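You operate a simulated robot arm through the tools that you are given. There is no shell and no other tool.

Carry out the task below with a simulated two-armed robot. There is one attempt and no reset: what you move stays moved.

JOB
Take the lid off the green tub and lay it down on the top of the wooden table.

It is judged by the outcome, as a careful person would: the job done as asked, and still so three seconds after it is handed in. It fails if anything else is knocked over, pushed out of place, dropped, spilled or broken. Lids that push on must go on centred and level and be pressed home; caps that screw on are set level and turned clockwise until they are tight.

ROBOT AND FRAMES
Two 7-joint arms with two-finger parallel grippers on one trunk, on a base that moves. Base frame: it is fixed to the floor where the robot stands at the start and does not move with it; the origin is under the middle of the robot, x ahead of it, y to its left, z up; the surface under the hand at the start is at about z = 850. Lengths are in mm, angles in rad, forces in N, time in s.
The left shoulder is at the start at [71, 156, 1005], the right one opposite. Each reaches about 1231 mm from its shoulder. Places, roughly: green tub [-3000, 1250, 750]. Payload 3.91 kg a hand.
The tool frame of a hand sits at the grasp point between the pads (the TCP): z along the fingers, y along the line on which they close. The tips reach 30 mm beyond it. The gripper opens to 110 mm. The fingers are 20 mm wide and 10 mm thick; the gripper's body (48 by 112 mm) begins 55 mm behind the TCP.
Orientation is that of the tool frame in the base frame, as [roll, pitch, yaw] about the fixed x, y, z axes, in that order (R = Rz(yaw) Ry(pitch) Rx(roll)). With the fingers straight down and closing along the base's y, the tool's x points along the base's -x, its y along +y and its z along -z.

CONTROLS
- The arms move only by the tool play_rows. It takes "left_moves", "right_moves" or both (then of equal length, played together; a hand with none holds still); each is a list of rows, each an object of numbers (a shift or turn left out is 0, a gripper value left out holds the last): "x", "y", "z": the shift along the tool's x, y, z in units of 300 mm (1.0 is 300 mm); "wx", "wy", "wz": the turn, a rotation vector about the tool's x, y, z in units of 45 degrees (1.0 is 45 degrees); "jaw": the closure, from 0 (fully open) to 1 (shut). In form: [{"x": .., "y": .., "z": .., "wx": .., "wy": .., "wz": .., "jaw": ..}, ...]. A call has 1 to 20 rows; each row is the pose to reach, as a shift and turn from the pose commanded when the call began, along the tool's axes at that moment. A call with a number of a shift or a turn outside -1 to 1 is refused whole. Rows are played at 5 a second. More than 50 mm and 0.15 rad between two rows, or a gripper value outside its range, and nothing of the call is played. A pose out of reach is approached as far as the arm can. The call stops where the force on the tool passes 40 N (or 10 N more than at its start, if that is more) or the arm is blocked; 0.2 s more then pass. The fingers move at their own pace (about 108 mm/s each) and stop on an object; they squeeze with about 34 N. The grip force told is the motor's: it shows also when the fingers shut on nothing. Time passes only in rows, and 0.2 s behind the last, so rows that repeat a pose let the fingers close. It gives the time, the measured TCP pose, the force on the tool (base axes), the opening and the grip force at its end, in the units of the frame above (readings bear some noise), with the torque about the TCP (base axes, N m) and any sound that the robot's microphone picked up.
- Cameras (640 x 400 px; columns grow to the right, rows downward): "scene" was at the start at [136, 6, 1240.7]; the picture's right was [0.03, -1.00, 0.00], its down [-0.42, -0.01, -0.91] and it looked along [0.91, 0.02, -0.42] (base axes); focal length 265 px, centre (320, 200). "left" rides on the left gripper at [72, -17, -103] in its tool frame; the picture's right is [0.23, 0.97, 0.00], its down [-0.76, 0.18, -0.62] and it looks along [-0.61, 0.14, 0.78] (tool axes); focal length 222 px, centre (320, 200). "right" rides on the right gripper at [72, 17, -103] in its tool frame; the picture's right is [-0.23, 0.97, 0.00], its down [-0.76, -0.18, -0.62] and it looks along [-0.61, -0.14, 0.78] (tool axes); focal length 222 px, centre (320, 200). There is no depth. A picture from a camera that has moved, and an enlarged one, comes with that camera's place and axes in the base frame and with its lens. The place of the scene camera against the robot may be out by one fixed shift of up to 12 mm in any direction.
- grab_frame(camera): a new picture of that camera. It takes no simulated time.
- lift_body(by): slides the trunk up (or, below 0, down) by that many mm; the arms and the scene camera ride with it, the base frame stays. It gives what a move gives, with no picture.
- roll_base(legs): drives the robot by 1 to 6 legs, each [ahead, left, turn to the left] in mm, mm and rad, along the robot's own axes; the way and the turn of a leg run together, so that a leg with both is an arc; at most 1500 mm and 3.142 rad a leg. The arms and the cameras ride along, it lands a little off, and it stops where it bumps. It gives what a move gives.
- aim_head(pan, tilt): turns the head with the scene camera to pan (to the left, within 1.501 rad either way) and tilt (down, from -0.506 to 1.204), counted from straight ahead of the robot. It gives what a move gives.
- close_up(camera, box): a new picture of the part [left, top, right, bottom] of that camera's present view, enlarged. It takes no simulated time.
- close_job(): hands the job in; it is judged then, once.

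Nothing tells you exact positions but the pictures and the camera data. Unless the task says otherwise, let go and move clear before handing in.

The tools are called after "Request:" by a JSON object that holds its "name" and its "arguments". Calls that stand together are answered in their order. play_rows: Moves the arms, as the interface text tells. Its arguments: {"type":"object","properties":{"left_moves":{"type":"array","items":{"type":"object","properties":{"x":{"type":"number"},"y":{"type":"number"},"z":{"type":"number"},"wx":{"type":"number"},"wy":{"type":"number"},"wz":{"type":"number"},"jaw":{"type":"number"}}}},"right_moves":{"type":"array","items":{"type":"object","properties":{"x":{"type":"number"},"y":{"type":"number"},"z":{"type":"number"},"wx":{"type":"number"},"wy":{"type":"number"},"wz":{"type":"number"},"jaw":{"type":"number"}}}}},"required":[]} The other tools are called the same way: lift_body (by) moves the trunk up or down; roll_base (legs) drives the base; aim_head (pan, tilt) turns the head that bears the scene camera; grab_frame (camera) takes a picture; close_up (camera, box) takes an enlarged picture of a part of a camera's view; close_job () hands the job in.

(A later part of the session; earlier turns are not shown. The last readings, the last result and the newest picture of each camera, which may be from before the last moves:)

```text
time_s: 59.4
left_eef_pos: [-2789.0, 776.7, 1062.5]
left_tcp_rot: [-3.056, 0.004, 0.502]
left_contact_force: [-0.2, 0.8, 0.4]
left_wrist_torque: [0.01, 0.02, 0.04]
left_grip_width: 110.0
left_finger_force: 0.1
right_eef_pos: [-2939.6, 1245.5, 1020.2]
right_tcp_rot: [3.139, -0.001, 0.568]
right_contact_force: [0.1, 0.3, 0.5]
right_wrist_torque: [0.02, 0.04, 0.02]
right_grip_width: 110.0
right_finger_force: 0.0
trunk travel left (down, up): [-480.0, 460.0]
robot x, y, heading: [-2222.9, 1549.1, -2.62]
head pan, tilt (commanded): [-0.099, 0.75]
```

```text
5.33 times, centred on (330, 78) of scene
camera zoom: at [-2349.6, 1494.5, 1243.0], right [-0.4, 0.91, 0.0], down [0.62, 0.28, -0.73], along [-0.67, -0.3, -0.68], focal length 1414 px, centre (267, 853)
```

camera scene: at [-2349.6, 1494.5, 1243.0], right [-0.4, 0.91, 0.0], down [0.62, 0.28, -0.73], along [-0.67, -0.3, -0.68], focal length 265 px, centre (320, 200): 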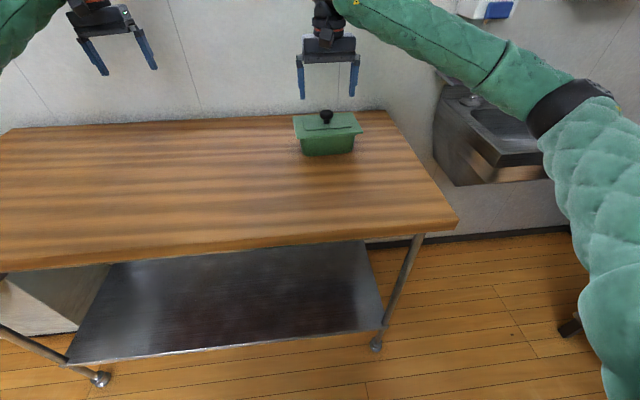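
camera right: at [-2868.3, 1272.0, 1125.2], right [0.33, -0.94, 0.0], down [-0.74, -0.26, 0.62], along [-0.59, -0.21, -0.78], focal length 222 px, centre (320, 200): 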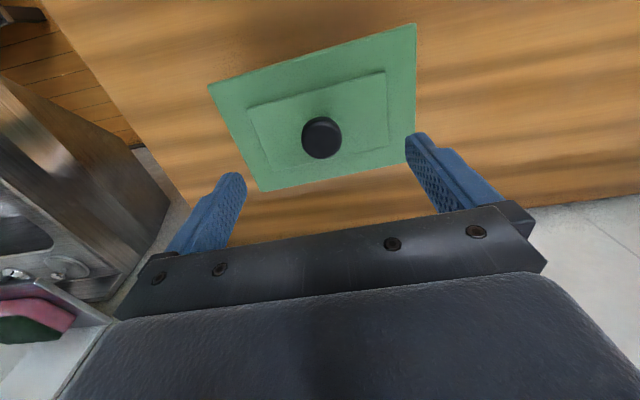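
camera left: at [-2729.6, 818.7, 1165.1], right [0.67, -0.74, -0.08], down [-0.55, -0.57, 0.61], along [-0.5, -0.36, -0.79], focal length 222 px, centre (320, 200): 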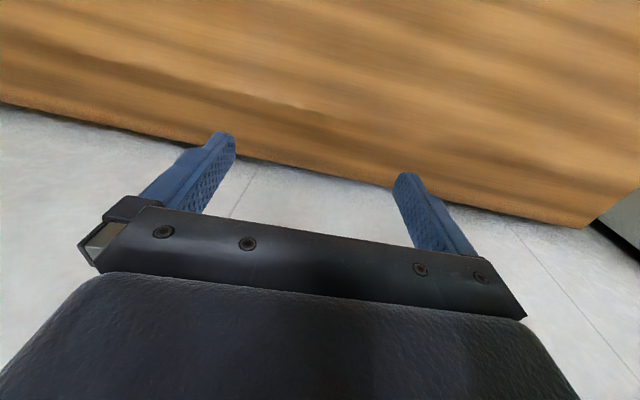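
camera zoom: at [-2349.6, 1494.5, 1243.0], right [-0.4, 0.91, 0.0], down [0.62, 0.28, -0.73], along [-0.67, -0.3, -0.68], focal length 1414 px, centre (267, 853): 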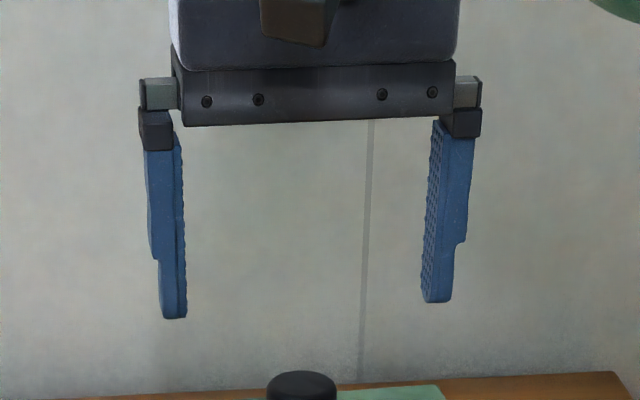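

The knob is centred between the fingers within about 2 mm. I descend to TCP z≈972 (tips beside the knob's top) and check clearance.

Request:
{"name": "play_rows", "arguments": {"right_moves": [{"z": 0.04, "y": 0.002}, {"z": 0.08, "y": 0.003}, {"z": 0.12, "y": 0.005}, {"z": 0.16, "y": 0.005}, {"z": 0.16, "y": 0.005}]}}

Request:
{"name": "close_up", "arguments": {"camera": "scene", "box": [270, 70, 390, 145]}}

Request:
{"name": "grab_frame", "arguments": {"camera": "right"}}

```text
time_s: 60.6
left_eef_pos: [-2789.5, 775.5, 1061.0]
left_tcp_rot: [-3.056, 0.004, 0.502]
left_contact_force: [-1.0, 0.0, 0.5]
left_wrist_torque: [0.02, 0.02, -0.01]
left_grip_width: 110.0
left_finger_force: 0.0
right_eef_pos: [-2938.3, 1245.2, 970.8]
right_tcp_rot: [3.14, 0.0, 0.566]
right_contact_force: [0.0, 1.1, 1.3]
right_wrist_torque: [0.0, 0.03, 0.0]
right_grip_width: 110.1
right_finger_force: 0.0
trunk travel left (down, up): [-480.0, 460.0]
robot x, y, heading: [-2222.9, 1547.9, -2.626]
head pan, tilt (commanded): [-0.099, 0.75]
```

```text
5.33 times, centred on (330, 108) of scene
camera zoom: at [-2349.8, 1494.2, 1242.9], right [-0.4, 0.91, 0.0], down [0.62, 0.28, -0.73], along [-0.67, -0.3, -0.68], focal length 1414 px, centre (267, 693)
```

zoom: 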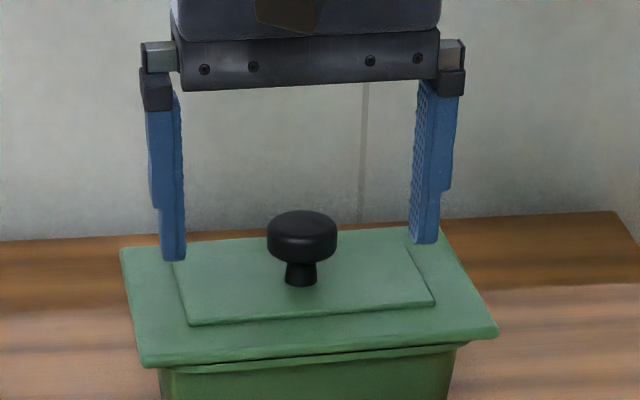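

```text
taken
camera right: at [-2866.9, 1269.6, 1076.1], right [0.33, -0.94, 0.0], down [-0.74, -0.26, 0.62], along [-0.59, -0.21, -0.78], focal length 222 px, centre (320, 200)
```

right: 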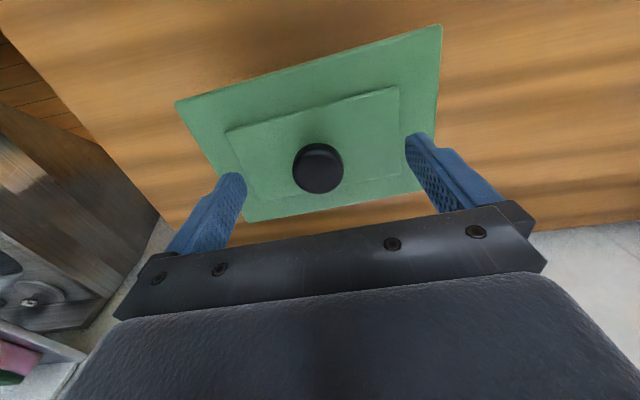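

The tips are about 8 mm below the knob's top and 20 mm above the lid plateau, well centred. I go down another 15 mm, then close on the knob.

Request:
{"name": "play_rows", "arguments": {"right_moves": [{"z": 0.017}, {"z": 0.034}, {"z": 0.05}, {"z": 0.05}]}}

Request:
{"name": "close_up", "arguments": {"camera": "scene", "box": [270, 70, 390, 145]}}

```text
time_s: 61.6
left_eef_pos: [-2790.0, 776.8, 1060.7]
left_tcp_rot: [-3.057, 0.004, 0.502]
left_contact_force: [0.1, 0.7, 0.0]
left_wrist_torque: [0.0, 0.01, -0.01]
left_grip_width: 109.9
left_finger_force: 0.1
right_eef_pos: [-2937.2, 1243.9, 955.9]
right_tcp_rot: [3.141, 0.0, 0.567]
right_contact_force: [-0.3, -0.5, 0.4]
right_wrist_torque: [0.02, 0.0, -0.01]
right_grip_width: 110.0
right_finger_force: 0.1
trunk travel left (down, up): [-480.0, 460.0]
robot x, y, heading: [-2221.2, 1550.5, -2.625]
head pan, tilt (commanded): [-0.099, 0.75]
```

```text
5.33 times, centred on (330, 108) of scene
camera zoom: at [-2349.8, 1494.3, 1242.9], right [-0.4, 0.91, 0.0], down [0.62, 0.28, -0.73], along [-0.67, -0.3, -0.68], focal length 1414 px, centre (267, 693)
```

zoom: 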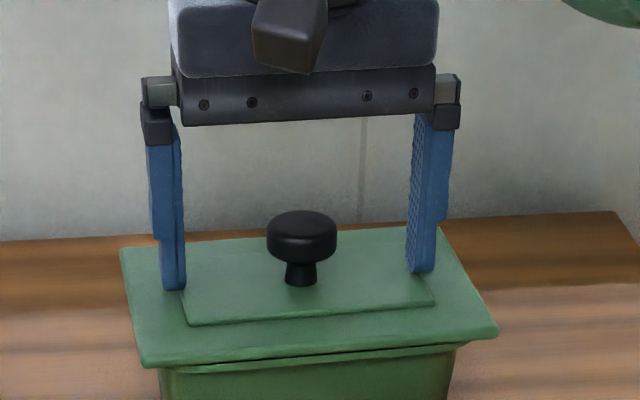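

The fingers straddle the knob, with tips just above the lid. I close the gripper.

Request:
{"name": "play_rows", "arguments": {"right_moves": [{"jaw": 0.4}, {"jaw": 1}, {"jaw": 1}, {"jaw": 1}, {"jaw": 1}, {"jaw": 1}]}}

Request:
{"name": "close_up", "arguments": {"camera": "scene", "box": [270, 70, 390, 145]}}

```text
time_s: 63.0
left_eef_pos: [-2789.0, 777.5, 1061.9]
left_tcp_rot: [-3.056, 0.003, 0.503]
left_contact_force: [0.1, -0.7, 0.4]
left_wrist_torque: [0.01, -0.01, -0.01]
left_grip_width: 110.0
left_finger_force: 0.1
right_eef_pos: [-2938.1, 1244.6, 957.3]
right_tcp_rot: [3.14, 0.0, 0.569]
right_contact_force: [-0.7, -1.9, 1.7]
right_wrist_torque: [0.12, 0.11, -0.03]
right_grip_width: 32.7
right_finger_force: 33.8
trunk travel left (down, up): [-480.0, 460.0]
robot x, y, heading: [-2221.4, 1548.3, -2.623]
head pan, tilt (commanded): [-0.099, 0.75]
```

```text
5.33 times, centred on (330, 108) of scene
camera zoom: at [-2349.8, 1494.2, 1242.9], right [-0.4, 0.91, 0.0], down [0.62, 0.28, -0.73], along [-0.67, -0.3, -0.68], focal length 1414 px, centre (267, 693)
```

zoom: 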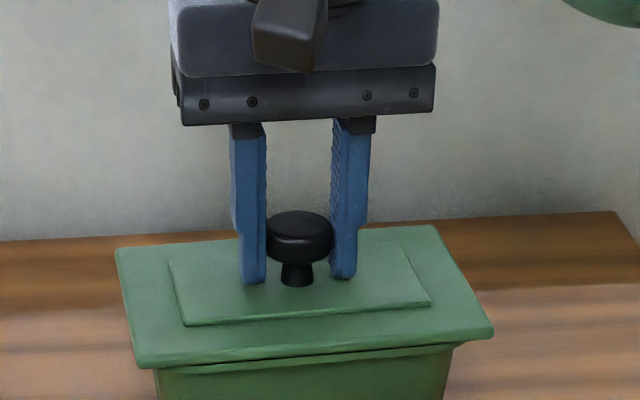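

The knob is held at 32.7 mm with full grip force. I lift slowly by 20 mm and check whether only the lid comes up.

Request:
{"name": "play_rows", "arguments": {"right_moves": [{"z": -0.011}, {"z": -0.022}, {"z": -0.033}, {"z": -0.044}, {"z": -0.055}, {"z": -0.067}, {"z": -0.067}]}}

Request:
{"name": "close_up", "arguments": {"camera": "scene", "box": [262, 70, 406, 160]}}

```text
time_s: 64.6
left_eef_pos: [-2790.5, 776.5, 1061.2]
left_tcp_rot: [-3.056, 0.003, 0.501]
left_contact_force: [-0.2, 0.3, 0.2]
left_wrist_torque: [0.02, -0.01, 0.03]
left_grip_width: 109.9
left_finger_force: 0.0
right_eef_pos: [-2939.1, 1244.7, 976.3]
right_tcp_rot: [3.139, 0.0, 0.568]
right_contact_force: [0.4, -0.5, -4.3]
right_wrist_torque: [-0.01, -0.01, -0.02]
right_grip_width: 32.7
right_finger_force: 33.7
trunk travel left (down, up): [-480.0, 460.0]
robot x, y, heading: [-2221.8, 1547.1, -2.625]
head pan, tilt (commanded): [-0.099, 0.75]
```

```text
4.44 times, centred on (334, 115) of scene
camera zoom: at [-2350.2, 1494.1, 1242.9], right [-0.4, 0.91, 0.0], down [0.62, 0.28, -0.73], along [-0.67, -0.3, -0.68], focal length 1179 px, centre (258, 578)
```

zoom: 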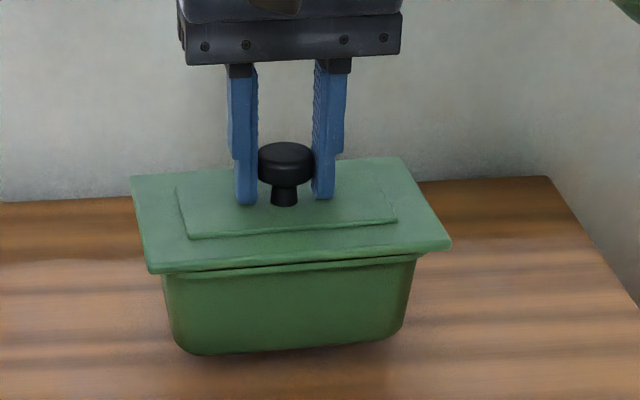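

The grip lifted the whole tub along with the lid (about 4.3 N), so the lid is a snug fit. I set it back down on the table gently, and will then hold the tub body with the left hand while the right pulls the lid.

Request:
{"name": "play_rows", "arguments": {"right_moves": [{"z": 0.011}, {"z": 0.022}, {"z": 0.033}, {"z": 0.044}, {"z": 0.054}, {"z": 0.06}, {"z": 0.063}, {"z": 0.065}, {"z": 0.065}]}}

Request:
{"name": "close_up", "arguments": {"camera": "scene", "box": [262, 70, 406, 160]}}

Request:
{"name": "grab_frame", "arguments": {"camera": "right"}}

```text
time_s: 66.6
left_eef_pos: [-2790.1, 776.2, 1061.3]
left_tcp_rot: [-3.057, 0.004, 0.502]
left_contact_force: [-0.3, 0.2, 0.0]
left_wrist_torque: [0.0, -0.01, 0.03]
left_grip_width: 110.0
left_finger_force: 0.1
right_eef_pos: [-2939.1, 1243.8, 957.6]
right_tcp_rot: [3.14, 0.0, 0.571]
right_contact_force: [-1.9, -3.5, 3.6]
right_wrist_torque: [0.16, 0.07, 0.02]
right_grip_width: 32.8
right_finger_force: 34.2
trunk travel left (down, up): [-480.0, 460.0]
robot x, y, heading: [-2223.6, 1552.3, -2.625]
head pan, tilt (commanded): [-0.099, 0.75]
```

```text
4.44 times, centred on (334, 115) of scene
camera zoom: at [-2349.7, 1494.0, 1243.0], right [-0.4, 0.91, 0.0], down [0.62, 0.28, -0.73], along [-0.67, -0.3, -0.68], focal length 1179 px, centre (258, 578)
```

zoom: 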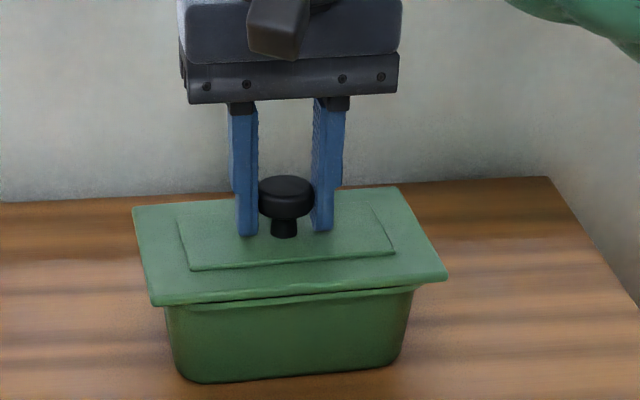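

```text
taken
camera right: at [-2867.8, 1269.0, 1061.5], right [0.33, -0.94, 0.0], down [-0.74, -0.26, 0.62], along [-0.59, -0.21, -0.78], focal length 222 px, centre (320, 200)
```

right: 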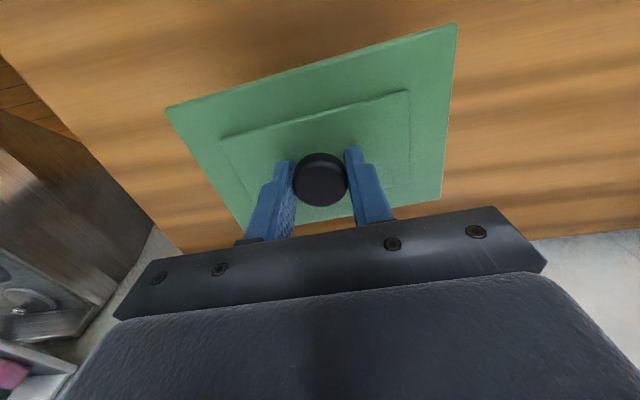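

The tub is back flat on the table with the right hand still on the knob. The tub body below its rim is roughly 80 mm wide on the short side, so I'll bring the left hand in from the left end, fingers pointing right and slightly down, to clamp the body; first I move the left hand back and start turning it.

Request:
{"name": "play_rows", "arguments": {"left_moves": [{"x": 0.073, "y": -0.019, "z": 0.002, "wx": -0.018, "wz": -0.125}, {"x": 0.146, "y": -0.038, "z": 0.003, "wx": -0.036, "wz": -0.25}, {"x": 0.22, "y": -0.057, "z": 0.005, "wx": -0.055, "wz": -0.375}, {"x": 0.293, "y": -0.075, "z": 0.007, "wx": -0.073, "wz": -0.5}, {"x": 0.366, "y": -0.094, "z": 0.008, "wx": -0.091, "wz": -0.625}, {"x": 0.439, "y": -0.113, "z": 0.01, "wx": -0.109, "wz": -0.75}, {"x": 0.439, "y": -0.113, "z": 0.01, "wx": -0.109, "wz": -0.75}]}}

Request:
{"name": "grab_frame", "arguments": {"camera": "scene"}}

```text
time_s: 68.2
left_eef_pos: [-2689.4, 870.0, 1061.3]
left_tcp_rot: [3.134, -0.019, 1.091]
left_contact_force: [0.3, -0.7, 0.3]
left_wrist_torque: [0.03, -0.01, -0.03]
left_grip_width: 109.8
left_finger_force: 0.0
right_eef_pos: [-2938.7, 1244.1, 956.2]
right_tcp_rot: [3.14, 0.0, 0.568]
right_contact_force: [0.9, -0.7, 6.5]
right_wrist_torque: [0.15, -0.01, -0.04]
right_grip_width: 32.7
right_finger_force: 33.6
trunk travel left (down, up): [-480.0, 460.0]
robot x, y, heading: [-2221.8, 1550.3, -2.627]
head pan, tilt (commanded): [-0.099, 0.75]
```

```text
taken
camera scene: at [-2349.3, 1494.4, 1243.0], right [-0.4, 0.91, 0.0], down [0.62, 0.28, -0.73], along [-0.67, -0.3, -0.68], focal length 265 px, centre (320, 200)
```

scene: 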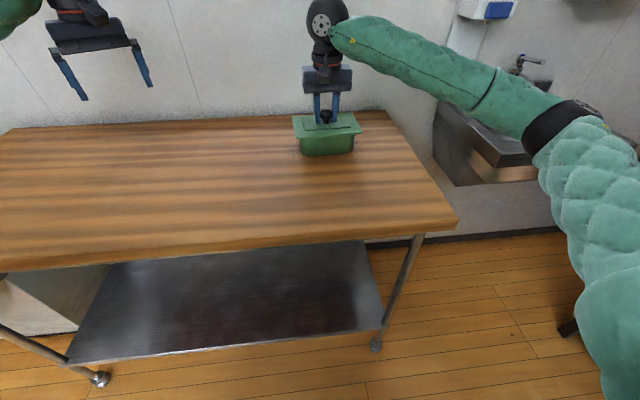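

The left hand is tracking well. I continue to turn it, watching the left arm with the head.

Request:
{"name": "play_rows", "arguments": {"left_moves": [{"wz": -0.13}, {"wz": -0.26}, {"wz": -0.39}, {"wz": -0.52}, {"wz": -0.68}, {"wz": -0.68}]}}

Request:
{"name": "aim_head", "arguments": {"pan": 0.5, "tilt": 0.7}}

Request:
{"name": "grab_frame", "arguments": {"camera": "scene"}}

```text
time_s: 69.6
left_eef_pos: [-2689.4, 869.6, 1060.9]
left_tcp_rot: [3.126, -0.013, 1.626]
left_contact_force: [-0.2, 1.0, -0.2]
left_wrist_torque: [0.03, 0.01, 0.01]
left_grip_width: 109.9
left_finger_force: 0.0
right_eef_pos: [-2939.5, 1244.9, 956.6]
right_tcp_rot: [3.139, -0.001, 0.566]
right_contact_force: [1.8, 1.5, 4.5]
right_wrist_torque: [0.12, 0.07, -0.07]
right_grip_width: 33.1
right_finger_force: 33.9
trunk travel left (down, up): [-480.0, 460.0]
robot x, y, heading: [-2223.8, 1547.3, -2.624]
head pan, tilt (commanded): [-0.099, 0.75]
```

```text
time_s: 70.6
left_eef_pos: [-2691.3, 869.0, 1061.2]
left_tcp_rot: [3.126, -0.014, 1.624]
left_contact_force: [-0.7, 0.3, 0.0]
left_wrist_torque: [0.02, 0.03, -0.02]
left_grip_width: 110.1
left_finger_force: 0.1
right_eef_pos: [-2939.0, 1245.1, 956.1]
right_tcp_rot: [3.141, -0.001, 0.567]
right_contact_force: [3.1, 1.0, 3.2]
right_wrist_torque: [0.11, 0.1, 0.0]
right_grip_width: 32.9
right_finger_force: 34.2
trunk travel left (down, up): [-480.0, 460.0]
robot x, y, heading: [-2222.9, 1548.3, -2.627]
head pan, tilt (commanded): [0.499, 0.7]
```

```text
taken
camera scene: at [-2318.4, 1455.9, 1247.2], right [-0.85, 0.53, 0.0], down [0.34, 0.55, -0.76], along [-0.4, -0.65, -0.64], focal length 265 px, centre (320, 200)
```

scene: 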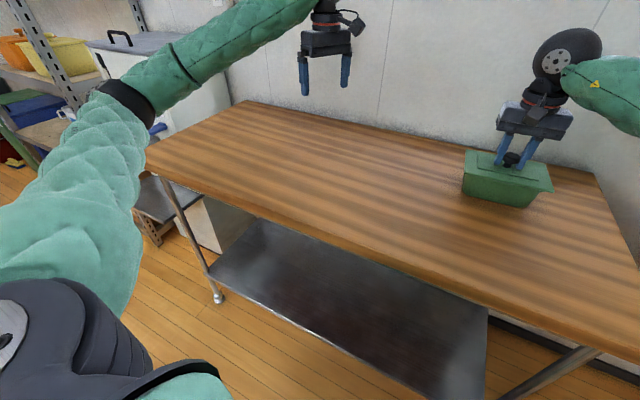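

The left elbow stays clear of the dispenser. I finish the yaw turn.

Request:
{"name": "play_rows", "arguments": {"left_moves": [{"wz": -0.13}, {"wz": -0.26}, {"wz": -0.39}, {"wz": -0.52}, {"wz": -0.68}, {"wz": -0.68}]}}

Request:
{"name": "grab_frame", "arguments": {"camera": "scene"}}

```text
time_s: 72.0
left_eef_pos: [-2690.2, 871.0, 1060.4]
left_tcp_rot: [3.121, -0.003, 2.161]
left_contact_force: [0.6, 0.1, 0.0]
left_wrist_torque: [0.0, 0.01, 0.0]
left_grip_width: 110.1
left_finger_force: 0.0
right_eef_pos: [-2938.8, 1243.8, 957.4]
right_tcp_rot: [3.141, 0.0, 0.568]
right_contact_force: [2.4, 0.8, 3.0]
right_wrist_torque: [0.14, 0.09, 0.04]
right_grip_width: 32.8
right_finger_force: 34.0
trunk travel left (down, up): [-480.0, 460.0]
robot x, y, heading: [-2225.9, 1552.5, -2.623]
head pan, tilt (commanded): [0.499, 0.7]
```

```text
taken
camera scene: at [-2318.5, 1455.8, 1247.2], right [-0.85, 0.53, 0.0], down [0.34, 0.55, -0.76], along [-0.4, -0.65, -0.64], focal length 265 px, centre (320, 200)
```

scene: 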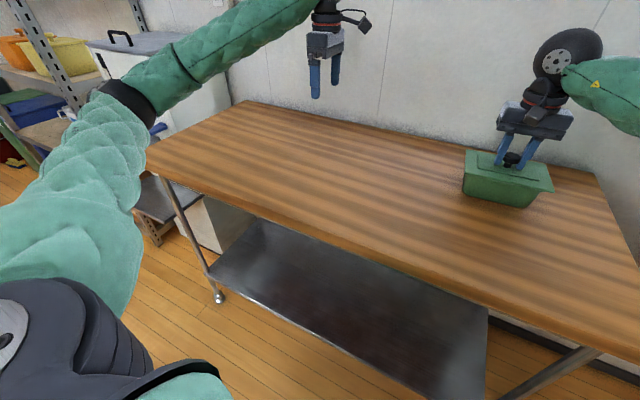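

The left hand's closing axis now lies along the tub's short side, with its camera on the right. Next I swing the fingers to point right while moving towards the tub's left end, at height.

Request:
{"name": "play_rows", "arguments": {"left_moves": [{"x": 0.067, "z": 0.019, "wx": 0.004, "wy": 0.111}, {"x": 0.133, "z": 0.038, "wx": 0.007, "wy": 0.222}, {"x": 0.2, "z": 0.057, "wx": 0.011, "wy": 0.333}, {"x": 0.267, "z": 0.076, "wx": 0.015, "wy": 0.444}, {"x": 0.333, "z": 0.095, "wx": 0.019, "wy": 0.556}, {"x": 0.4, "z": 0.114, "wx": 0.022, "wy": 0.667}, {"x": 0.467, "z": 0.133, "wx": 0.026, "wy": 0.778}, {"x": 0.467, "z": 0.133, "wx": 0.026, "wy": 0.778}]}}

Request:
{"name": "grab_frame", "arguments": {"camera": "scene"}}

Request:
{"name": "grab_frame", "arguments": {"camera": "left"}}

```text
time_s: 73.8
left_eef_pos: [-2767.2, 988.9, 1025.9]
left_tcp_rot: [-3.141, -0.615, 2.166]
left_contact_force: [0.5, 0.1, 0.1]
left_wrist_torque: [-0.01, -0.02, 0.01]
left_grip_width: 110.1
left_finger_force: 0.0
right_eef_pos: [-2937.3, 1245.9, 958.2]
right_tcp_rot: [3.138, 0.0, 0.57]
right_contact_force: [-0.8, 1.1, -4.2]
right_wrist_torque: [0.0, 0.01, 0.02]
right_grip_width: 32.6
right_finger_force: 34.2
trunk travel left (down, up): [-480.0, 460.0]
robot x, y, heading: [-2222.1, 1551.2, -2.624]
head pan, tilt (commanded): [0.499, 0.7]
```

```text
taken
camera scene: at [-2318.2, 1457.3, 1248.0], right [-0.85, 0.53, 0.0], down [0.34, 0.55, -0.77], along [-0.4, -0.65, -0.64], focal length 265 px, centre (320, 200)
```

scene: 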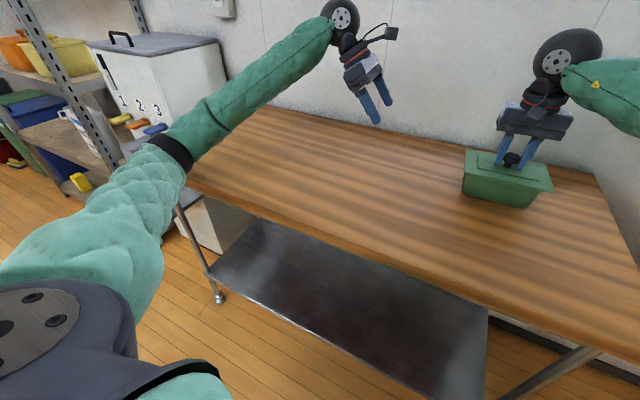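

```text
taken
camera left: at [-2780.5, 977.8, 1150.5], right [0.7, 0.7, 0.13], down [0.7, -0.71, 0.07], along [0.14, 0.04, -0.99], focal length 222 px, centre (320, 200)
```

left: 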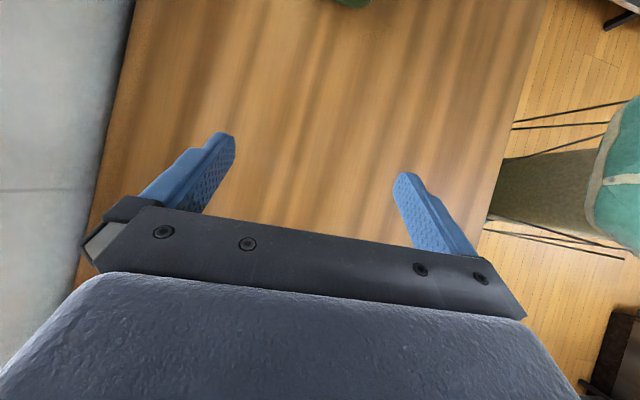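

Tracking is good. I complete the swing to about 25° below horizontal while approaching to about 95 mm off the lid's left end, still above it.

Request:
{"name": "play_rows", "arguments": {"left_moves": [{"x": 0.029, "z": 0.065, "wy": 0.094}, {"x": 0.058, "z": 0.13, "wy": 0.189}, {"x": 0.087, "z": 0.194, "wy": 0.283}, {"x": 0.116, "z": 0.259, "wy": 0.378}, {"x": 0.145, "z": 0.324, "wy": 0.472}, {"x": 0.174, "z": 0.388, "wy": 0.567}, {"x": 0.203, "z": 0.453, "wy": 0.661}, {"x": 0.203, "z": 0.453, "wy": 0.661}]}}

Request:
{"name": "aim_head", "arguments": {"pan": 0.15, "tilt": 0.75}}

Request:
{"name": "grab_frame", "arguments": {"camera": "scene"}}

Request:
{"name": "grab_frame", "arguments": {"camera": "left"}}

```text
time_s: 75.8
left_eef_pos: [-2696.2, 1007.0, 968.2]
left_tcp_rot: [-3.075, -1.133, 2.267]
left_contact_force: [1.1, 0.2, -0.8]
left_wrist_torque: [0.09, 0.07, 0.02]
left_grip_width: 110.0
left_finger_force: 0.0
right_eef_pos: [-2820.8, 1136.6, 961.9]
right_tcp_rot: [3.134, 0.005, 0.738]
right_contact_force: [-0.4, -0.7, -4.8]
right_wrist_torque: [0.0, 0.0, -0.04]
right_grip_width: 32.8
right_finger_force: 34.1
trunk travel left (down, up): [-480.0, 460.0]
robot x, y, heading: [-2164.3, 1548.4, -2.463]
head pan, tilt (commanded): [0.499, 0.7]
stopped in row 8 (left hand): the arm was blocked; the commanded pose is now the measured one
```

```text
time_s: 76.6
left_eef_pos: [-2694.4, 1008.6, 967.2]
left_tcp_rot: [-3.067, -1.136, 2.258]
left_contact_force: [0.3, -0.1, -0.5]
left_wrist_torque: [0.03, 0.0, 0.02]
left_grip_width: 109.7
left_finger_force: 0.1
right_eef_pos: [-2819.7, 1139.0, 967.5]
right_tcp_rot: [3.136, 0.014, 0.735]
right_contact_force: [0.2, -0.4, -4.0]
right_wrist_torque: [0.03, 0.0, 0.01]
right_grip_width: 32.7
right_finger_force: 34.2
trunk travel left (down, up): [-480.0, 460.0]
robot x, y, heading: [-2170.0, 1548.1, -2.456]
head pan, tilt (commanded): [0.15, 0.75]
```

```text
taken
camera scene: at [-2260.8, 1475.8, 1245.9], right [-0.74, 0.67, 0.0], down [0.45, 0.49, -0.74], along [-0.5, -0.55, -0.67], focal length 265 px, centre (320, 200)
```

scene: 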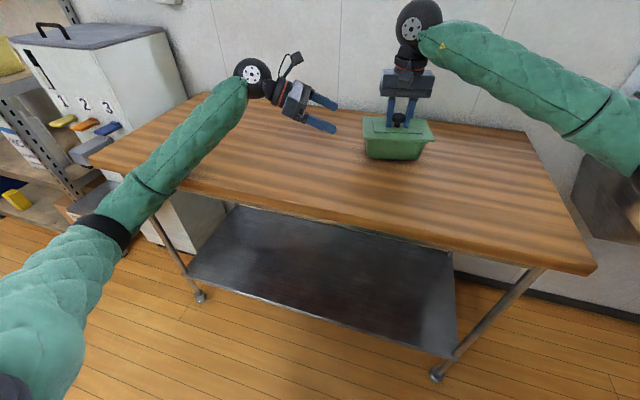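

```text
taken
camera left: at [-2661.0, 953.3, 1077.3], right [0.65, 0.74, 0.18], down [0.73, -0.53, -0.43], along [-0.23, 0.41, -0.88], focal length 222 px, centre (320, 200)
```

left: 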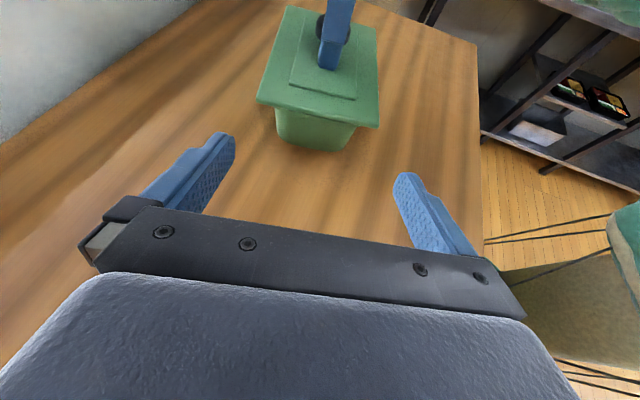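

The left forearm pushed against the table edge and turned the robot's base by about 0.17 rad; the table stayed put, but the tub (held by the knob, hovering ~10 mm) was carried about 160 mm to the left. I first take the left arm up and away, keeping the tub slightly raised, and then will put the tub back in its place.

Request:
{"name": "play_rows", "arguments": {"left_moves": [{"x": 0.022, "y": -0.002, "z": -0.059}, {"x": 0.043, "y": -0.005, "z": -0.118}, {"x": 0.065, "y": -0.007, "z": -0.177}, {"x": 0.087, "y": -0.009, "z": -0.236}, {"x": 0.108, "y": -0.012, "z": -0.295}, {"x": 0.13, "y": -0.014, "z": -0.354}, {"x": 0.13, "y": -0.014, "z": -0.354}], "right_moves": [{"z": -0.008}, {"z": -0.016}, {"z": -0.024}, {"z": -0.03}, {"z": -0.035}, {"z": -0.04}, {"z": -0.04}]}}

Request:
{"name": "grab_frame", "arguments": {"camera": "scene"}}

```text
time_s: 78.2
left_eef_pos: [-2664.9, 942.9, 1024.3]
left_tcp_rot: [3.141, -1.139, 2.304]
left_contact_force: [-0.8, 0.0, -0.1]
left_wrist_torque: [0.02, -0.03, -0.03]
left_grip_width: 110.0
left_finger_force: 0.0
right_eef_pos: [-2838.7, 1136.4, 964.1]
right_tcp_rot: [3.14, -0.005, 0.718]
right_contact_force: [-0.8, -0.4, -4.3]
right_wrist_torque: [0.02, 0.0, 0.0]
right_grip_width: 32.9
right_finger_force: 33.8
trunk travel left (down, up): [-480.0, 460.0]
robot x, y, heading: [-2175.8, 1546.5, -2.478]
head pan, tilt (commanded): [0.15, 0.75]
```

```text
taken
camera scene: at [-2277.1, 1458.5, 1242.6], right [-0.73, 0.69, 0.0], down [0.47, 0.5, -0.73], along [-0.5, -0.53, -0.68], focal length 265 px, centre (320, 200)
```

scene: 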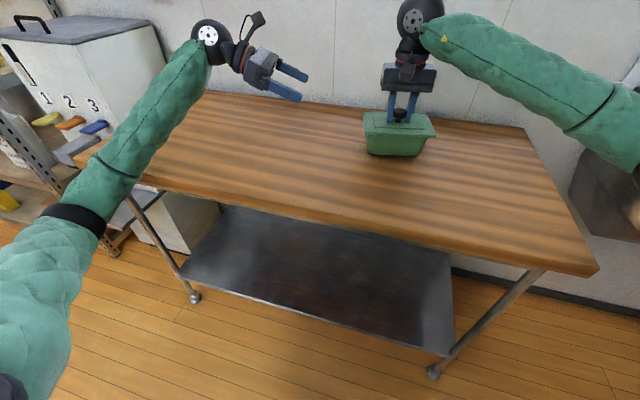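

The body is upright again. Now I carry the tub by its knob, just above the table, back to its original place [-2939, 1244].

Request:
{"name": "play_rows", "arguments": {"right_moves": [{"z": -0.04}, {"x": -0.002, "y": -0.055, "z": -0.04, "wz": 0.021}, {"x": -0.003, "y": -0.11, "z": -0.04, "wz": 0.042}, {"x": -0.005, "y": -0.164, "z": -0.04, "wz": 0.064}, {"x": -0.007, "y": -0.218, "z": -0.04, "wz": 0.085}, {"x": -0.008, "y": -0.273, "z": -0.04, "wz": 0.106}, {"x": -0.01, "y": -0.327, "z": -0.04, "wz": 0.127}, {"x": -0.012, "y": -0.382, "z": -0.04, "wz": 0.149}, {"x": -0.013, "y": -0.436, "z": -0.04, "wz": 0.17}, {"x": -0.015, "y": -0.491, "z": -0.04, "wz": 0.191}, {"x": -0.015, "y": -0.491, "z": -0.04, "wz": 0.191}]}}

Request:
{"name": "grab_frame", "arguments": {"camera": "scene"}}

```text
time_s: 80.6
left_eef_pos: [-2665.3, 946.0, 1024.9]
left_tcp_rot: [-3.14, -1.139, 2.304]
left_contact_force: [-0.4, -0.8, 0.1]
left_wrist_torque: [-0.03, 0.02, -0.02]
left_grip_width: 109.8
left_finger_force: 0.1
right_eef_pos: [-2940.2, 1242.8, 977.8]
right_tcp_rot: [-3.14, -0.004, 0.567]
right_contact_force: [-0.8, 0.3, -5.1]
right_wrist_torque: [0.03, 0.0, 0.04]
right_grip_width: 32.8
right_finger_force: 34.0
trunk travel left (down, up): [-480.0, 460.0]
robot x, y, heading: [-2173.4, 1549.5, -2.478]
head pan, tilt (commanded): [0.15, 0.75]
```

```text
taken
camera scene: at [-2276.7, 1459.0, 1242.9], right [-0.73, 0.69, 0.0], down [0.47, 0.5, -0.73], along [-0.5, -0.53, -0.68], focal length 265 px, centre (320, 200)
```

scene: 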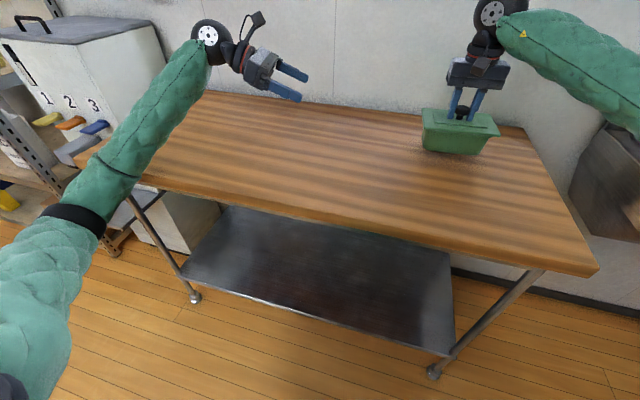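

The tub is back above its original spot. I lower it gently to the table.

Request:
{"name": "play_rows", "arguments": {"right_moves": [{"z": 0.012}, {"z": 0.024}, {"z": 0.036}, {"z": 0.048}, {"z": 0.056}, {"z": 0.062}, {"z": 0.066}, {"z": 0.068}, {"z": 0.068}]}}

Request:
{"name": "close_up", "arguments": {"camera": "scene", "box": [390, 70, 534, 160]}}

```text
time_s: 82.6
left_eef_pos: [-2666.0, 944.6, 1024.5]
left_tcp_rot: [-3.14, -1.138, 2.303]
left_contact_force: [-0.8, 0.5, 0.7]
left_wrist_torque: [0.02, 0.0, 0.02]
left_grip_width: 110.2
left_finger_force: 0.0
right_eef_pos: [-2938.4, 1243.6, 956.6]
right_tcp_rot: [3.141, -0.004, 0.566]
right_contact_force: [0.8, -0.5, -3.6]
right_wrist_torque: [-0.01, 0.0, 0.03]
right_grip_width: 32.6
right_finger_force: 34.5
trunk travel left (down, up): [-480.0, 460.0]
robot x, y, heading: [-2171.5, 1546.0, -2.474]
head pan, tilt (commanded): [0.15, 0.75]
```

```text
4.44 times, centred on (462, 115) of scene
camera zoom: at [-2276.8, 1459.2, 1242.9], right [-0.73, 0.69, 0.0], down [0.47, 0.5, -0.73], along [-0.5, -0.53, -0.68], focal length 1179 px, centre (-311, 578)
```

zoom: 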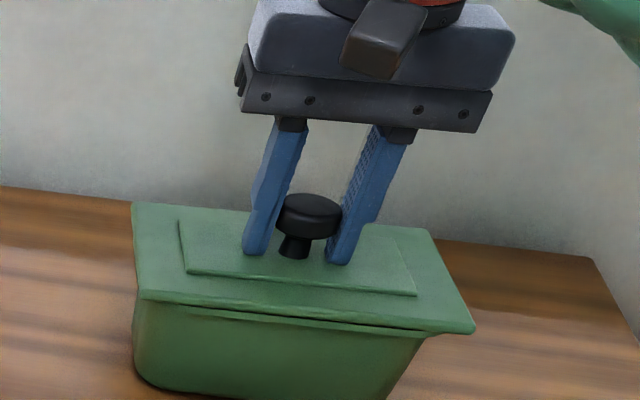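

It is still almost fully hanging (−3.6 N), so I lower a few millimetres more until the table carries it.

Request:
{"name": "play_rows", "arguments": {"right_moves": [{"z": 0.003}, {"z": 0.006}, {"z": 0.009}, {"z": 0.009}]}}

```text
time_s: 83.6
left_eef_pos: [-2666.0, 944.7, 1024.8]
left_tcp_rot: [-3.141, -1.137, 2.301]
left_contact_force: [0.3, -0.2, 0.4]
left_wrist_torque: [-0.02, 0.01, -0.01]
left_grip_width: 110.1
left_finger_force: 0.1
right_eef_pos: [-2940.4, 1244.2, 954.7]
right_tcp_rot: [-3.14, -0.004, 0.566]
right_contact_force: [-0.5, 0.2, -4.7]
right_wrist_torque: [-0.01, -0.01, 0.02]
right_grip_width: 32.6
right_finger_force: 34.1
trunk travel left (down, up): [-480.0, 460.0]
robot x, y, heading: [-2171.9, 1548.1, -2.479]
head pan, tilt (commanded): [0.15, 0.75]
```

Request:
{"name": "play_rows", "arguments": {"right_moves": [{"z": 0.004}, {"z": 0.008}, {"z": 0.012}, {"z": 0.012}]}}

Request:
{"name": "close_up", "arguments": {"camera": "scene", "box": [390, 70, 550, 170]}}

```text
time_s: 84.6
left_eef_pos: [-2665.0, 945.0, 1025.9]
left_tcp_rot: [-3.14, -1.14, 2.303]
left_contact_force: [-0.4, 0.5, -0.2]
left_wrist_torque: [-0.02, 0.0, 0.04]
left_grip_width: 110.0
left_finger_force: 0.1
right_eef_pos: [-2938.3, 1244.5, 951.9]
right_tcp_rot: [-3.141, -0.001, 0.567]
right_contact_force: [-2.7, -1.7, 8.0]
right_wrist_torque: [-0.18, 0.52, -0.01]
right_grip_width: 32.4
right_finger_force: 33.7
trunk travel left (down, up): [-480.0, 460.0]
robot x, y, heading: [-2175.5, 1548.0, -2.478]
head pan, tilt (commanded): [0.15, 0.75]
heard: snap
```

```text
4.00 times, centred on (470, 120) of scene
camera zoom: at [-2276.1, 1459.5, 1243.1], right [-0.73, 0.69, 0.0], down [0.47, 0.5, -0.73], along [-0.5, -0.53, -0.68], focal length 1061 px, centre (-280, 520)
```

zoom: 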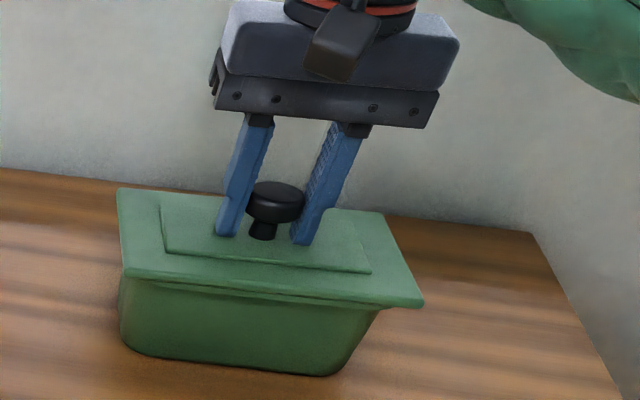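

I heard a snap: the lid clicked home as the tub met the table, so it is a snap-fit lid and the tub must be held while pulling. I let go of the knob and lift the right hand clear.

Request:
{"name": "play_rows", "arguments": {"right_moves": [{"z": -0.003}, {"z": -0.003, "jaw": 0.6}, {"z": -0.003, "jaw": 0.3}, {"z": -0.003, "jaw": 0}, {"z": -0.003, "jaw": 0}, {"z": -0.05, "jaw": 0}, {"z": -0.12, "jaw": 0}, {"z": -0.2, "jaw": 0}, {"z": -0.3, "jaw": 0}, {"z": -0.4, "jaw": 0}, {"z": -0.4, "jaw": 0}]}}

Request:
{"name": "grab_frame", "arguments": {"camera": "scene"}}

Request:
{"name": "close_up", "arguments": {"camera": "scene", "box": [390, 70, 534, 160]}}

```text
time_s: 87.0
left_eef_pos: [-2665.3, 945.2, 1024.9]
left_tcp_rot: [3.142, -1.138, 2.304]
left_contact_force: [-0.1, -0.3, 0.3]
left_wrist_torque: [0.0, -0.02, 0.0]
left_grip_width: 109.7
left_finger_force: 0.0
right_eef_pos: [-2939.1, 1240.6, 1071.0]
right_tcp_rot: [3.142, -0.006, 0.568]
right_contact_force: [0.0, 0.4, -0.2]
right_wrist_torque: [-0.01, 0.01, 0.02]
right_grip_width: 110.2
right_finger_force: 0.0
trunk travel left (down, up): [-480.0, 460.0]
robot x, y, heading: [-2173.7, 1549.8, -2.475]
head pan, tilt (commanded): [0.15, 0.75]
heard: snap
```

```text
taken
camera scene: at [-2277.0, 1459.3, 1242.8], right [-0.73, 0.69, 0.0], down [0.47, 0.5, -0.73], along [-0.5, -0.53, -0.68], focal length 265 px, centre (320, 200)
```

scene: 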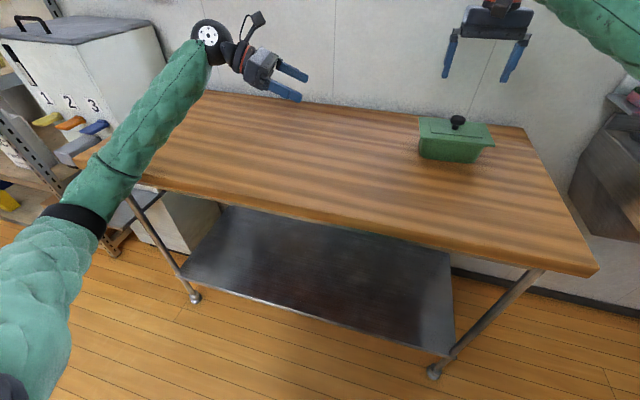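

```text
4.44 times, centred on (462, 115) of scene
camera zoom: at [-2277.0, 1459.3, 1242.8], right [-0.73, 0.69, 0.0], down [0.47, 0.5, -0.73], along [-0.5, -0.53, -0.68], focal length 1179 px, centre (-311, 578)
```

zoom: 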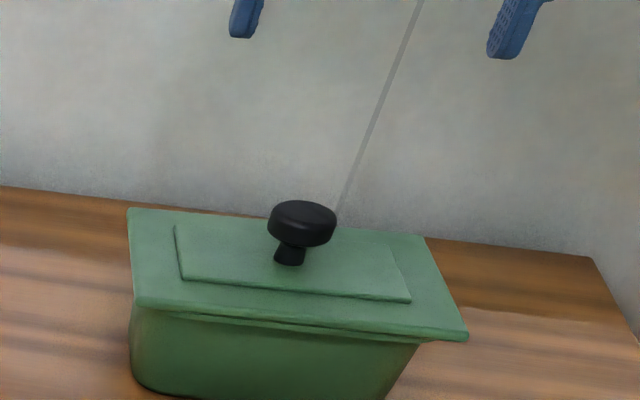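

Another click – the lid sits home and the tub stands in its original place. Because there's no table beyond the tub's right end for an elbow to hit, I'll swap roles: right hand clamps the tub's right end, left hand pulls the knob. First I swing the left hand back to fingers-down.

Request:
{"name": "play_rows", "arguments": {"left_moves": [{"x": 0.014, "z": -0.027, "wy": -0.111}, {"x": 0.027, "z": -0.055, "wy": -0.222}, {"x": 0.041, "z": -0.082, "wy": -0.333}, {"x": 0.054, "z": -0.109, "wy": -0.444}, {"x": 0.068, "z": -0.136, "wy": -0.556}, {"x": 0.081, "z": -0.164, "wy": -0.667}, {"x": 0.095, "z": -0.191, "wy": -0.778}, {"x": 0.095, "z": -0.191, "wy": -0.778}]}}

Request:
{"name": "play_rows", "arguments": {"left_moves": [{"wy": -0.111}, {"wy": -0.222}, {"wy": -0.333}, {"wy": -0.444}, {"wy": -0.556}, {"wy": -0.671}, {"wy": -0.671}]}}

Request:
{"name": "grab_frame", "arguments": {"camera": "scene"}}

```text
time_s: 88.8
left_eef_pos: [-2639.5, 914.4, 1075.8]
left_tcp_rot: [-3.14, -0.526, 2.303]
left_contact_force: [-0.4, -1.0, 0.9]
left_wrist_torque: [-0.04, -0.01, -0.01]
left_grip_width: 109.9
left_finger_force: 0.1
right_eef_pos: [-2939.6, 1240.9, 1071.7]
right_tcp_rot: [3.141, -0.004, 0.567]
right_contact_force: [0.2, 0.2, 0.0]
right_wrist_torque: [0.03, -0.03, -0.04]
right_grip_width: 110.1
right_finger_force: 0.0
trunk travel left (down, up): [-480.0, 460.0]
robot x, y, heading: [-2173.4, 1549.5, -2.481]
head pan, tilt (commanded): [0.15, 0.75]
```

```text
time_s: 90.4
left_eef_pos: [-2639.9, 913.8, 1074.1]
left_tcp_rot: [-3.141, 0.0, 2.304]
left_contact_force: [-0.2, -0.2, 0.2]
left_wrist_torque: [0.0, 0.0, -0.01]
left_grip_width: 110.1
left_finger_force: 0.0
right_eef_pos: [-2939.5, 1240.9, 1070.6]
right_tcp_rot: [3.141, -0.002, 0.567]
right_contact_force: [-0.4, 0.5, -0.1]
right_wrist_torque: [0.03, -0.03, 0.02]
right_grip_width: 110.3
right_finger_force: 0.1
trunk travel left (down, up): [-480.0, 460.0]
robot x, y, heading: [-2173.5, 1544.8, -2.473]
head pan, tilt (commanded): [0.15, 0.75]
```

```text
taken
camera scene: at [-2276.4, 1459.0, 1242.9], right [-0.73, 0.69, 0.0], down [0.47, 0.5, -0.73], along [-0.5, -0.53, -0.68], focal length 265 px, centre (320, 200)
```

scene: 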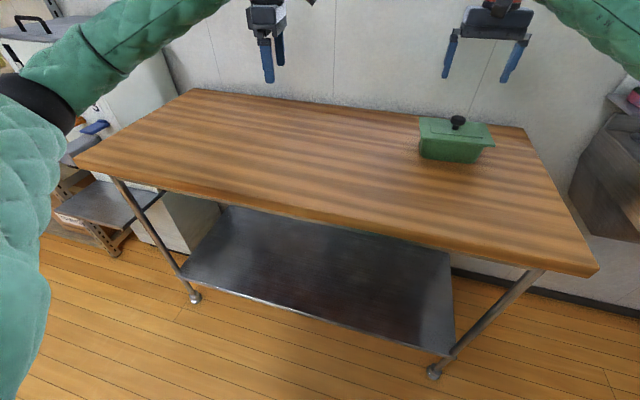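

The left hand points down again and its elbow is up and clear. I turn it back so its closing axis is left–right.

Request:
{"name": "play_rows", "arguments": {"left_moves": [{"wz": 0.12}, {"wz": 0.245}, {"wz": 0.3675}, {"wz": 0.49}, {"wz": 0.6125}, {"wz": 0.735}, {"wz": 0.735}]}}

Request:
{"name": "play_rows", "arguments": {"left_moves": [{"wz": 0.12}, {"wz": 0.245}, {"wz": 0.3675}, {"wz": 0.49}, {"wz": 0.6125}, {"wz": 0.735}, {"wz": 0.735}]}}

Request:
{"name": "play_rows", "arguments": {"left_moves": [{"wz": 0.12}, {"wz": 0.245}, {"wz": 0.3675}, {"wz": 0.49}, {"wz": 0.6125}, {"wz": 0.735}, {"wz": 0.735}]}}

```text
time_s: 92.0
left_eef_pos: [-2638.2, 915.2, 1075.7]
left_tcp_rot: [-3.14, -0.001, 1.727]
left_contact_force: [-0.1, 0.9, 0.2]
left_wrist_torque: [0.01, 0.01, -0.01]
left_grip_width: 109.9
left_finger_force: 0.1
right_eef_pos: [-2939.1, 1240.3, 1069.8]
right_tcp_rot: [-3.141, -0.003, 0.566]
right_contact_force: [-0.1, -0.4, 0.7]
right_wrist_torque: [-0.02, -0.02, -0.01]
right_grip_width: 109.8
right_finger_force: 0.0
trunk travel left (down, up): [-480.0, 460.0]
robot x, y, heading: [-2172.0, 1545.9, -2.477]
head pan, tilt (commanded): [0.15, 0.75]
```

```text
time_s: 93.6
left_eef_pos: [-2638.1, 916.2, 1075.2]
left_tcp_rot: [-3.139, 0.001, 1.148]
left_contact_force: [0.3, -0.3, 0.4]
left_wrist_torque: [-0.03, 0.01, -0.02]
left_grip_width: 109.9
left_finger_force: 0.2
right_eef_pos: [-2939.4, 1241.7, 1071.8]
right_tcp_rot: [3.141, -0.003, 0.567]
right_contact_force: [0.1, 0.0, -0.6]
right_wrist_torque: [0.03, -0.01, -0.01]
right_grip_width: 109.9
right_finger_force: 0.1
trunk travel left (down, up): [-480.0, 460.0]
robot x, y, heading: [-2173.4, 1545.3, -2.48]
head pan, tilt (commanded): [0.15, 0.75]
```

```text
time_s: 95.2
left_eef_pos: [-2638.9, 915.6, 1074.9]
left_tcp_rot: [-3.141, -0.001, 0.57]
left_contact_force: [-0.1, -0.1, 0.1]
left_wrist_torque: [-0.02, -0.03, -0.01]
left_grip_width: 109.9
left_finger_force: 0.0
right_eef_pos: [-2939.6, 1241.3, 1070.1]
right_tcp_rot: [-3.141, -0.004, 0.568]
right_contact_force: [-0.2, -0.2, 0.3]
right_wrist_torque: [-0.04, 0.01, 0.02]
right_grip_width: 110.0
right_finger_force: 0.1
trunk travel left (down, up): [-480.0, 460.0]
robot x, y, heading: [-2174.2, 1548.2, -2.48]
head pan, tilt (commanded): [0.15, 0.75]
```

Both hands are level, pointing down, and well above the table. I re-square the base to the table and shift it slightly right so the tub is about 790 mm ahead and near the centreline.

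Request:
{"name": "roll_base", "arguments": {"legs": [[0, 0, -0.142], [24, -98, 0]]}}

Request:
{"name": "aim_head", "arguments": {"pan": -0.15, "tilt": 0.75}}

Request:
{"name": "grab_frame", "arguments": {"camera": "scene"}}

Request:
{"name": "grab_frame", "arguments": {"camera": "right"}}

```text
time_s: 97.0
left_eef_pos: [-2796.7, 1065.0, 1076.2]
left_tcp_rot: [-3.142, 0.001, 0.427]
left_contact_force: [-0.6, 1.2, -0.5]
left_wrist_torque: [0.01, -0.03, -0.01]
left_grip_width: 109.8
left_finger_force: 0.1
right_eef_pos: [-3045.9, 1430.2, 1069.1]
right_tcp_rot: [3.139, -0.006, 0.419]
right_contact_force: [-0.4, -0.2, 0.0]
right_wrist_torque: [0.0, -0.02, 0.0]
right_grip_width: 109.5
right_finger_force: 0.2
trunk travel left (down, up): [-480.0, 460.0]
robot x, y, heading: [-2244.3, 1624.3, -2.621]
head pan, tilt (commanded): [0.15, 0.75]
```

```text
time_s: 97.8
left_eef_pos: [-2796.1, 1064.8, 1075.7]
left_tcp_rot: [-3.141, 0.001, 0.427]
left_contact_force: [0.0, 0.3, 0.1]
left_wrist_torque: [0.0, -0.03, 0.05]
left_grip_width: 109.8
left_finger_force: 0.1
right_eef_pos: [-3047.0, 1428.2, 1070.9]
right_tcp_rot: [-3.141, -0.003, 0.421]
right_contact_force: [0.2, 0.3, 0.2]
right_wrist_torque: [0.0, -0.02, 0.0]
right_grip_width: 109.9
right_finger_force: 0.1
trunk travel left (down, up): [-480.0, 460.0]
robot x, y, heading: [-2245.0, 1617.4, -2.62]
head pan, tilt (commanded): [-0.15, 0.75]
```

```text
taken
camera scene: at [-2371.4, 1569.9, 1242.9], right [-0.36, 0.93, 0.0], down [0.64, 0.25, -0.73], along [-0.68, -0.26, -0.68], focal length 265 px, centre (320, 200)
```

scene: 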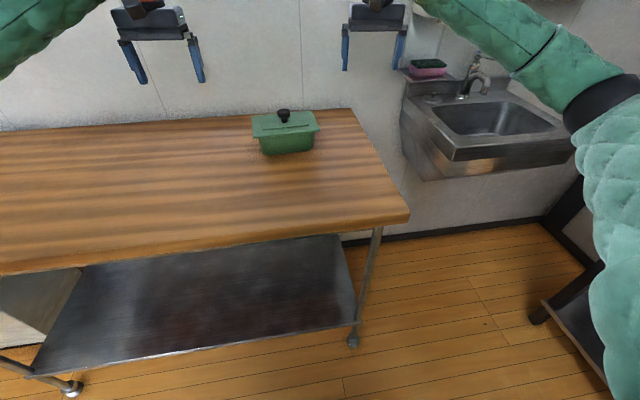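

```text
taken
camera right: at [-2972.3, 1443.9, 1175.7], right [0.19, -0.98, 0.0], down [-0.77, -0.15, 0.62], along [-0.61, -0.12, -0.78], focal length 222 px, centre (320, 200)
```

right: 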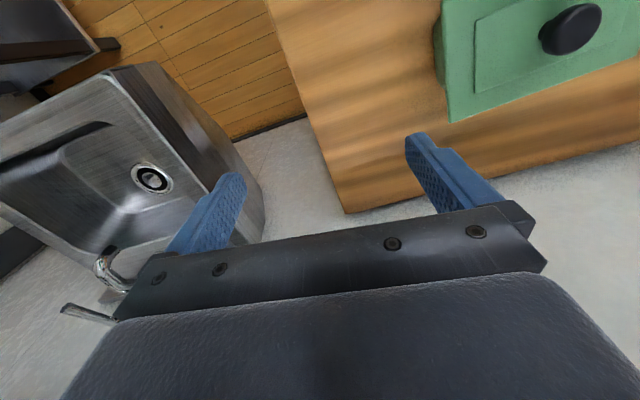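

The tub is in place at about [-2938, 1246]. The right hand hovers past the tub's right end; I now rotate it in steps so it will point left, with its camera on top.

Request:
{"name": "play_rows", "arguments": {"right_moves": [{"wz": 0.1}, {"wz": 0.2}, {"wz": 0.3}, {"wz": 0.4}, {"wz": 0.5}, {"wz": 0.601}, {"wz": 0.601}]}}

Request:
{"name": "play_rows", "arguments": {"right_moves": [{"wz": 0.1}, {"wz": 0.2}, {"wz": 0.3}, {"wz": 0.4}, {"wz": 0.5}, {"wz": 0.601}, {"wz": 0.601}]}}

Request:
{"name": "grab_frame", "arguments": {"camera": "scene"}}

```text
time_s: 99.4
left_eef_pos: [-2796.0, 1064.3, 1076.1]
left_tcp_rot: [3.141, -0.002, 0.425]
left_contact_force: [-0.4, 0.5, -0.7]
left_wrist_torque: [0.04, 0.01, 0.0]
left_grip_width: 110.0
left_finger_force: 0.1
right_eef_pos: [-3046.8, 1429.3, 1072.2]
right_tcp_rot: [-3.139, -0.003, -0.052]
right_contact_force: [-0.4, -0.4, 0.8]
right_wrist_torque: [0.01, 0.01, 0.0]
right_grip_width: 110.1
right_finger_force: 0.0
trunk travel left (down, up): [-480.0, 460.0]
robot x, y, heading: [-2243.4, 1623.1, -2.624]
head pan, tilt (commanded): [-0.15, 0.75]
```

```text
time_s: 101.0
left_eef_pos: [-2796.7, 1064.3, 1074.5]
left_tcp_rot: [-3.141, 0.0, 0.425]
left_contact_force: [-0.1, -0.9, -0.3]
left_wrist_torque: [0.02, -0.04, -0.01]
left_grip_width: 109.9
left_finger_force: 0.0
right_eef_pos: [-3045.6, 1429.4, 1072.1]
right_tcp_rot: [-3.138, -0.001, -0.523]
right_contact_force: [-0.7, -0.3, -0.2]
right_wrist_torque: [0.01, -0.01, 0.02]
right_grip_width: 109.9
right_finger_force: 0.0
trunk travel left (down, up): [-480.0, 460.0]
robot x, y, heading: [-2242.7, 1618.5, -2.621]
head pan, tilt (commanded): [-0.15, 0.75]
```

```text
taken
camera scene: at [-2371.5, 1570.0, 1242.9], right [-0.36, 0.93, 0.0], down [0.64, 0.25, -0.73], along [-0.68, -0.26, -0.68], focal length 265 px, centre (320, 200)
```

scene: 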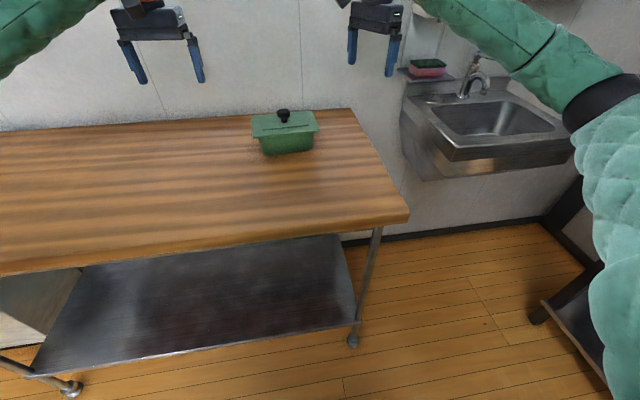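

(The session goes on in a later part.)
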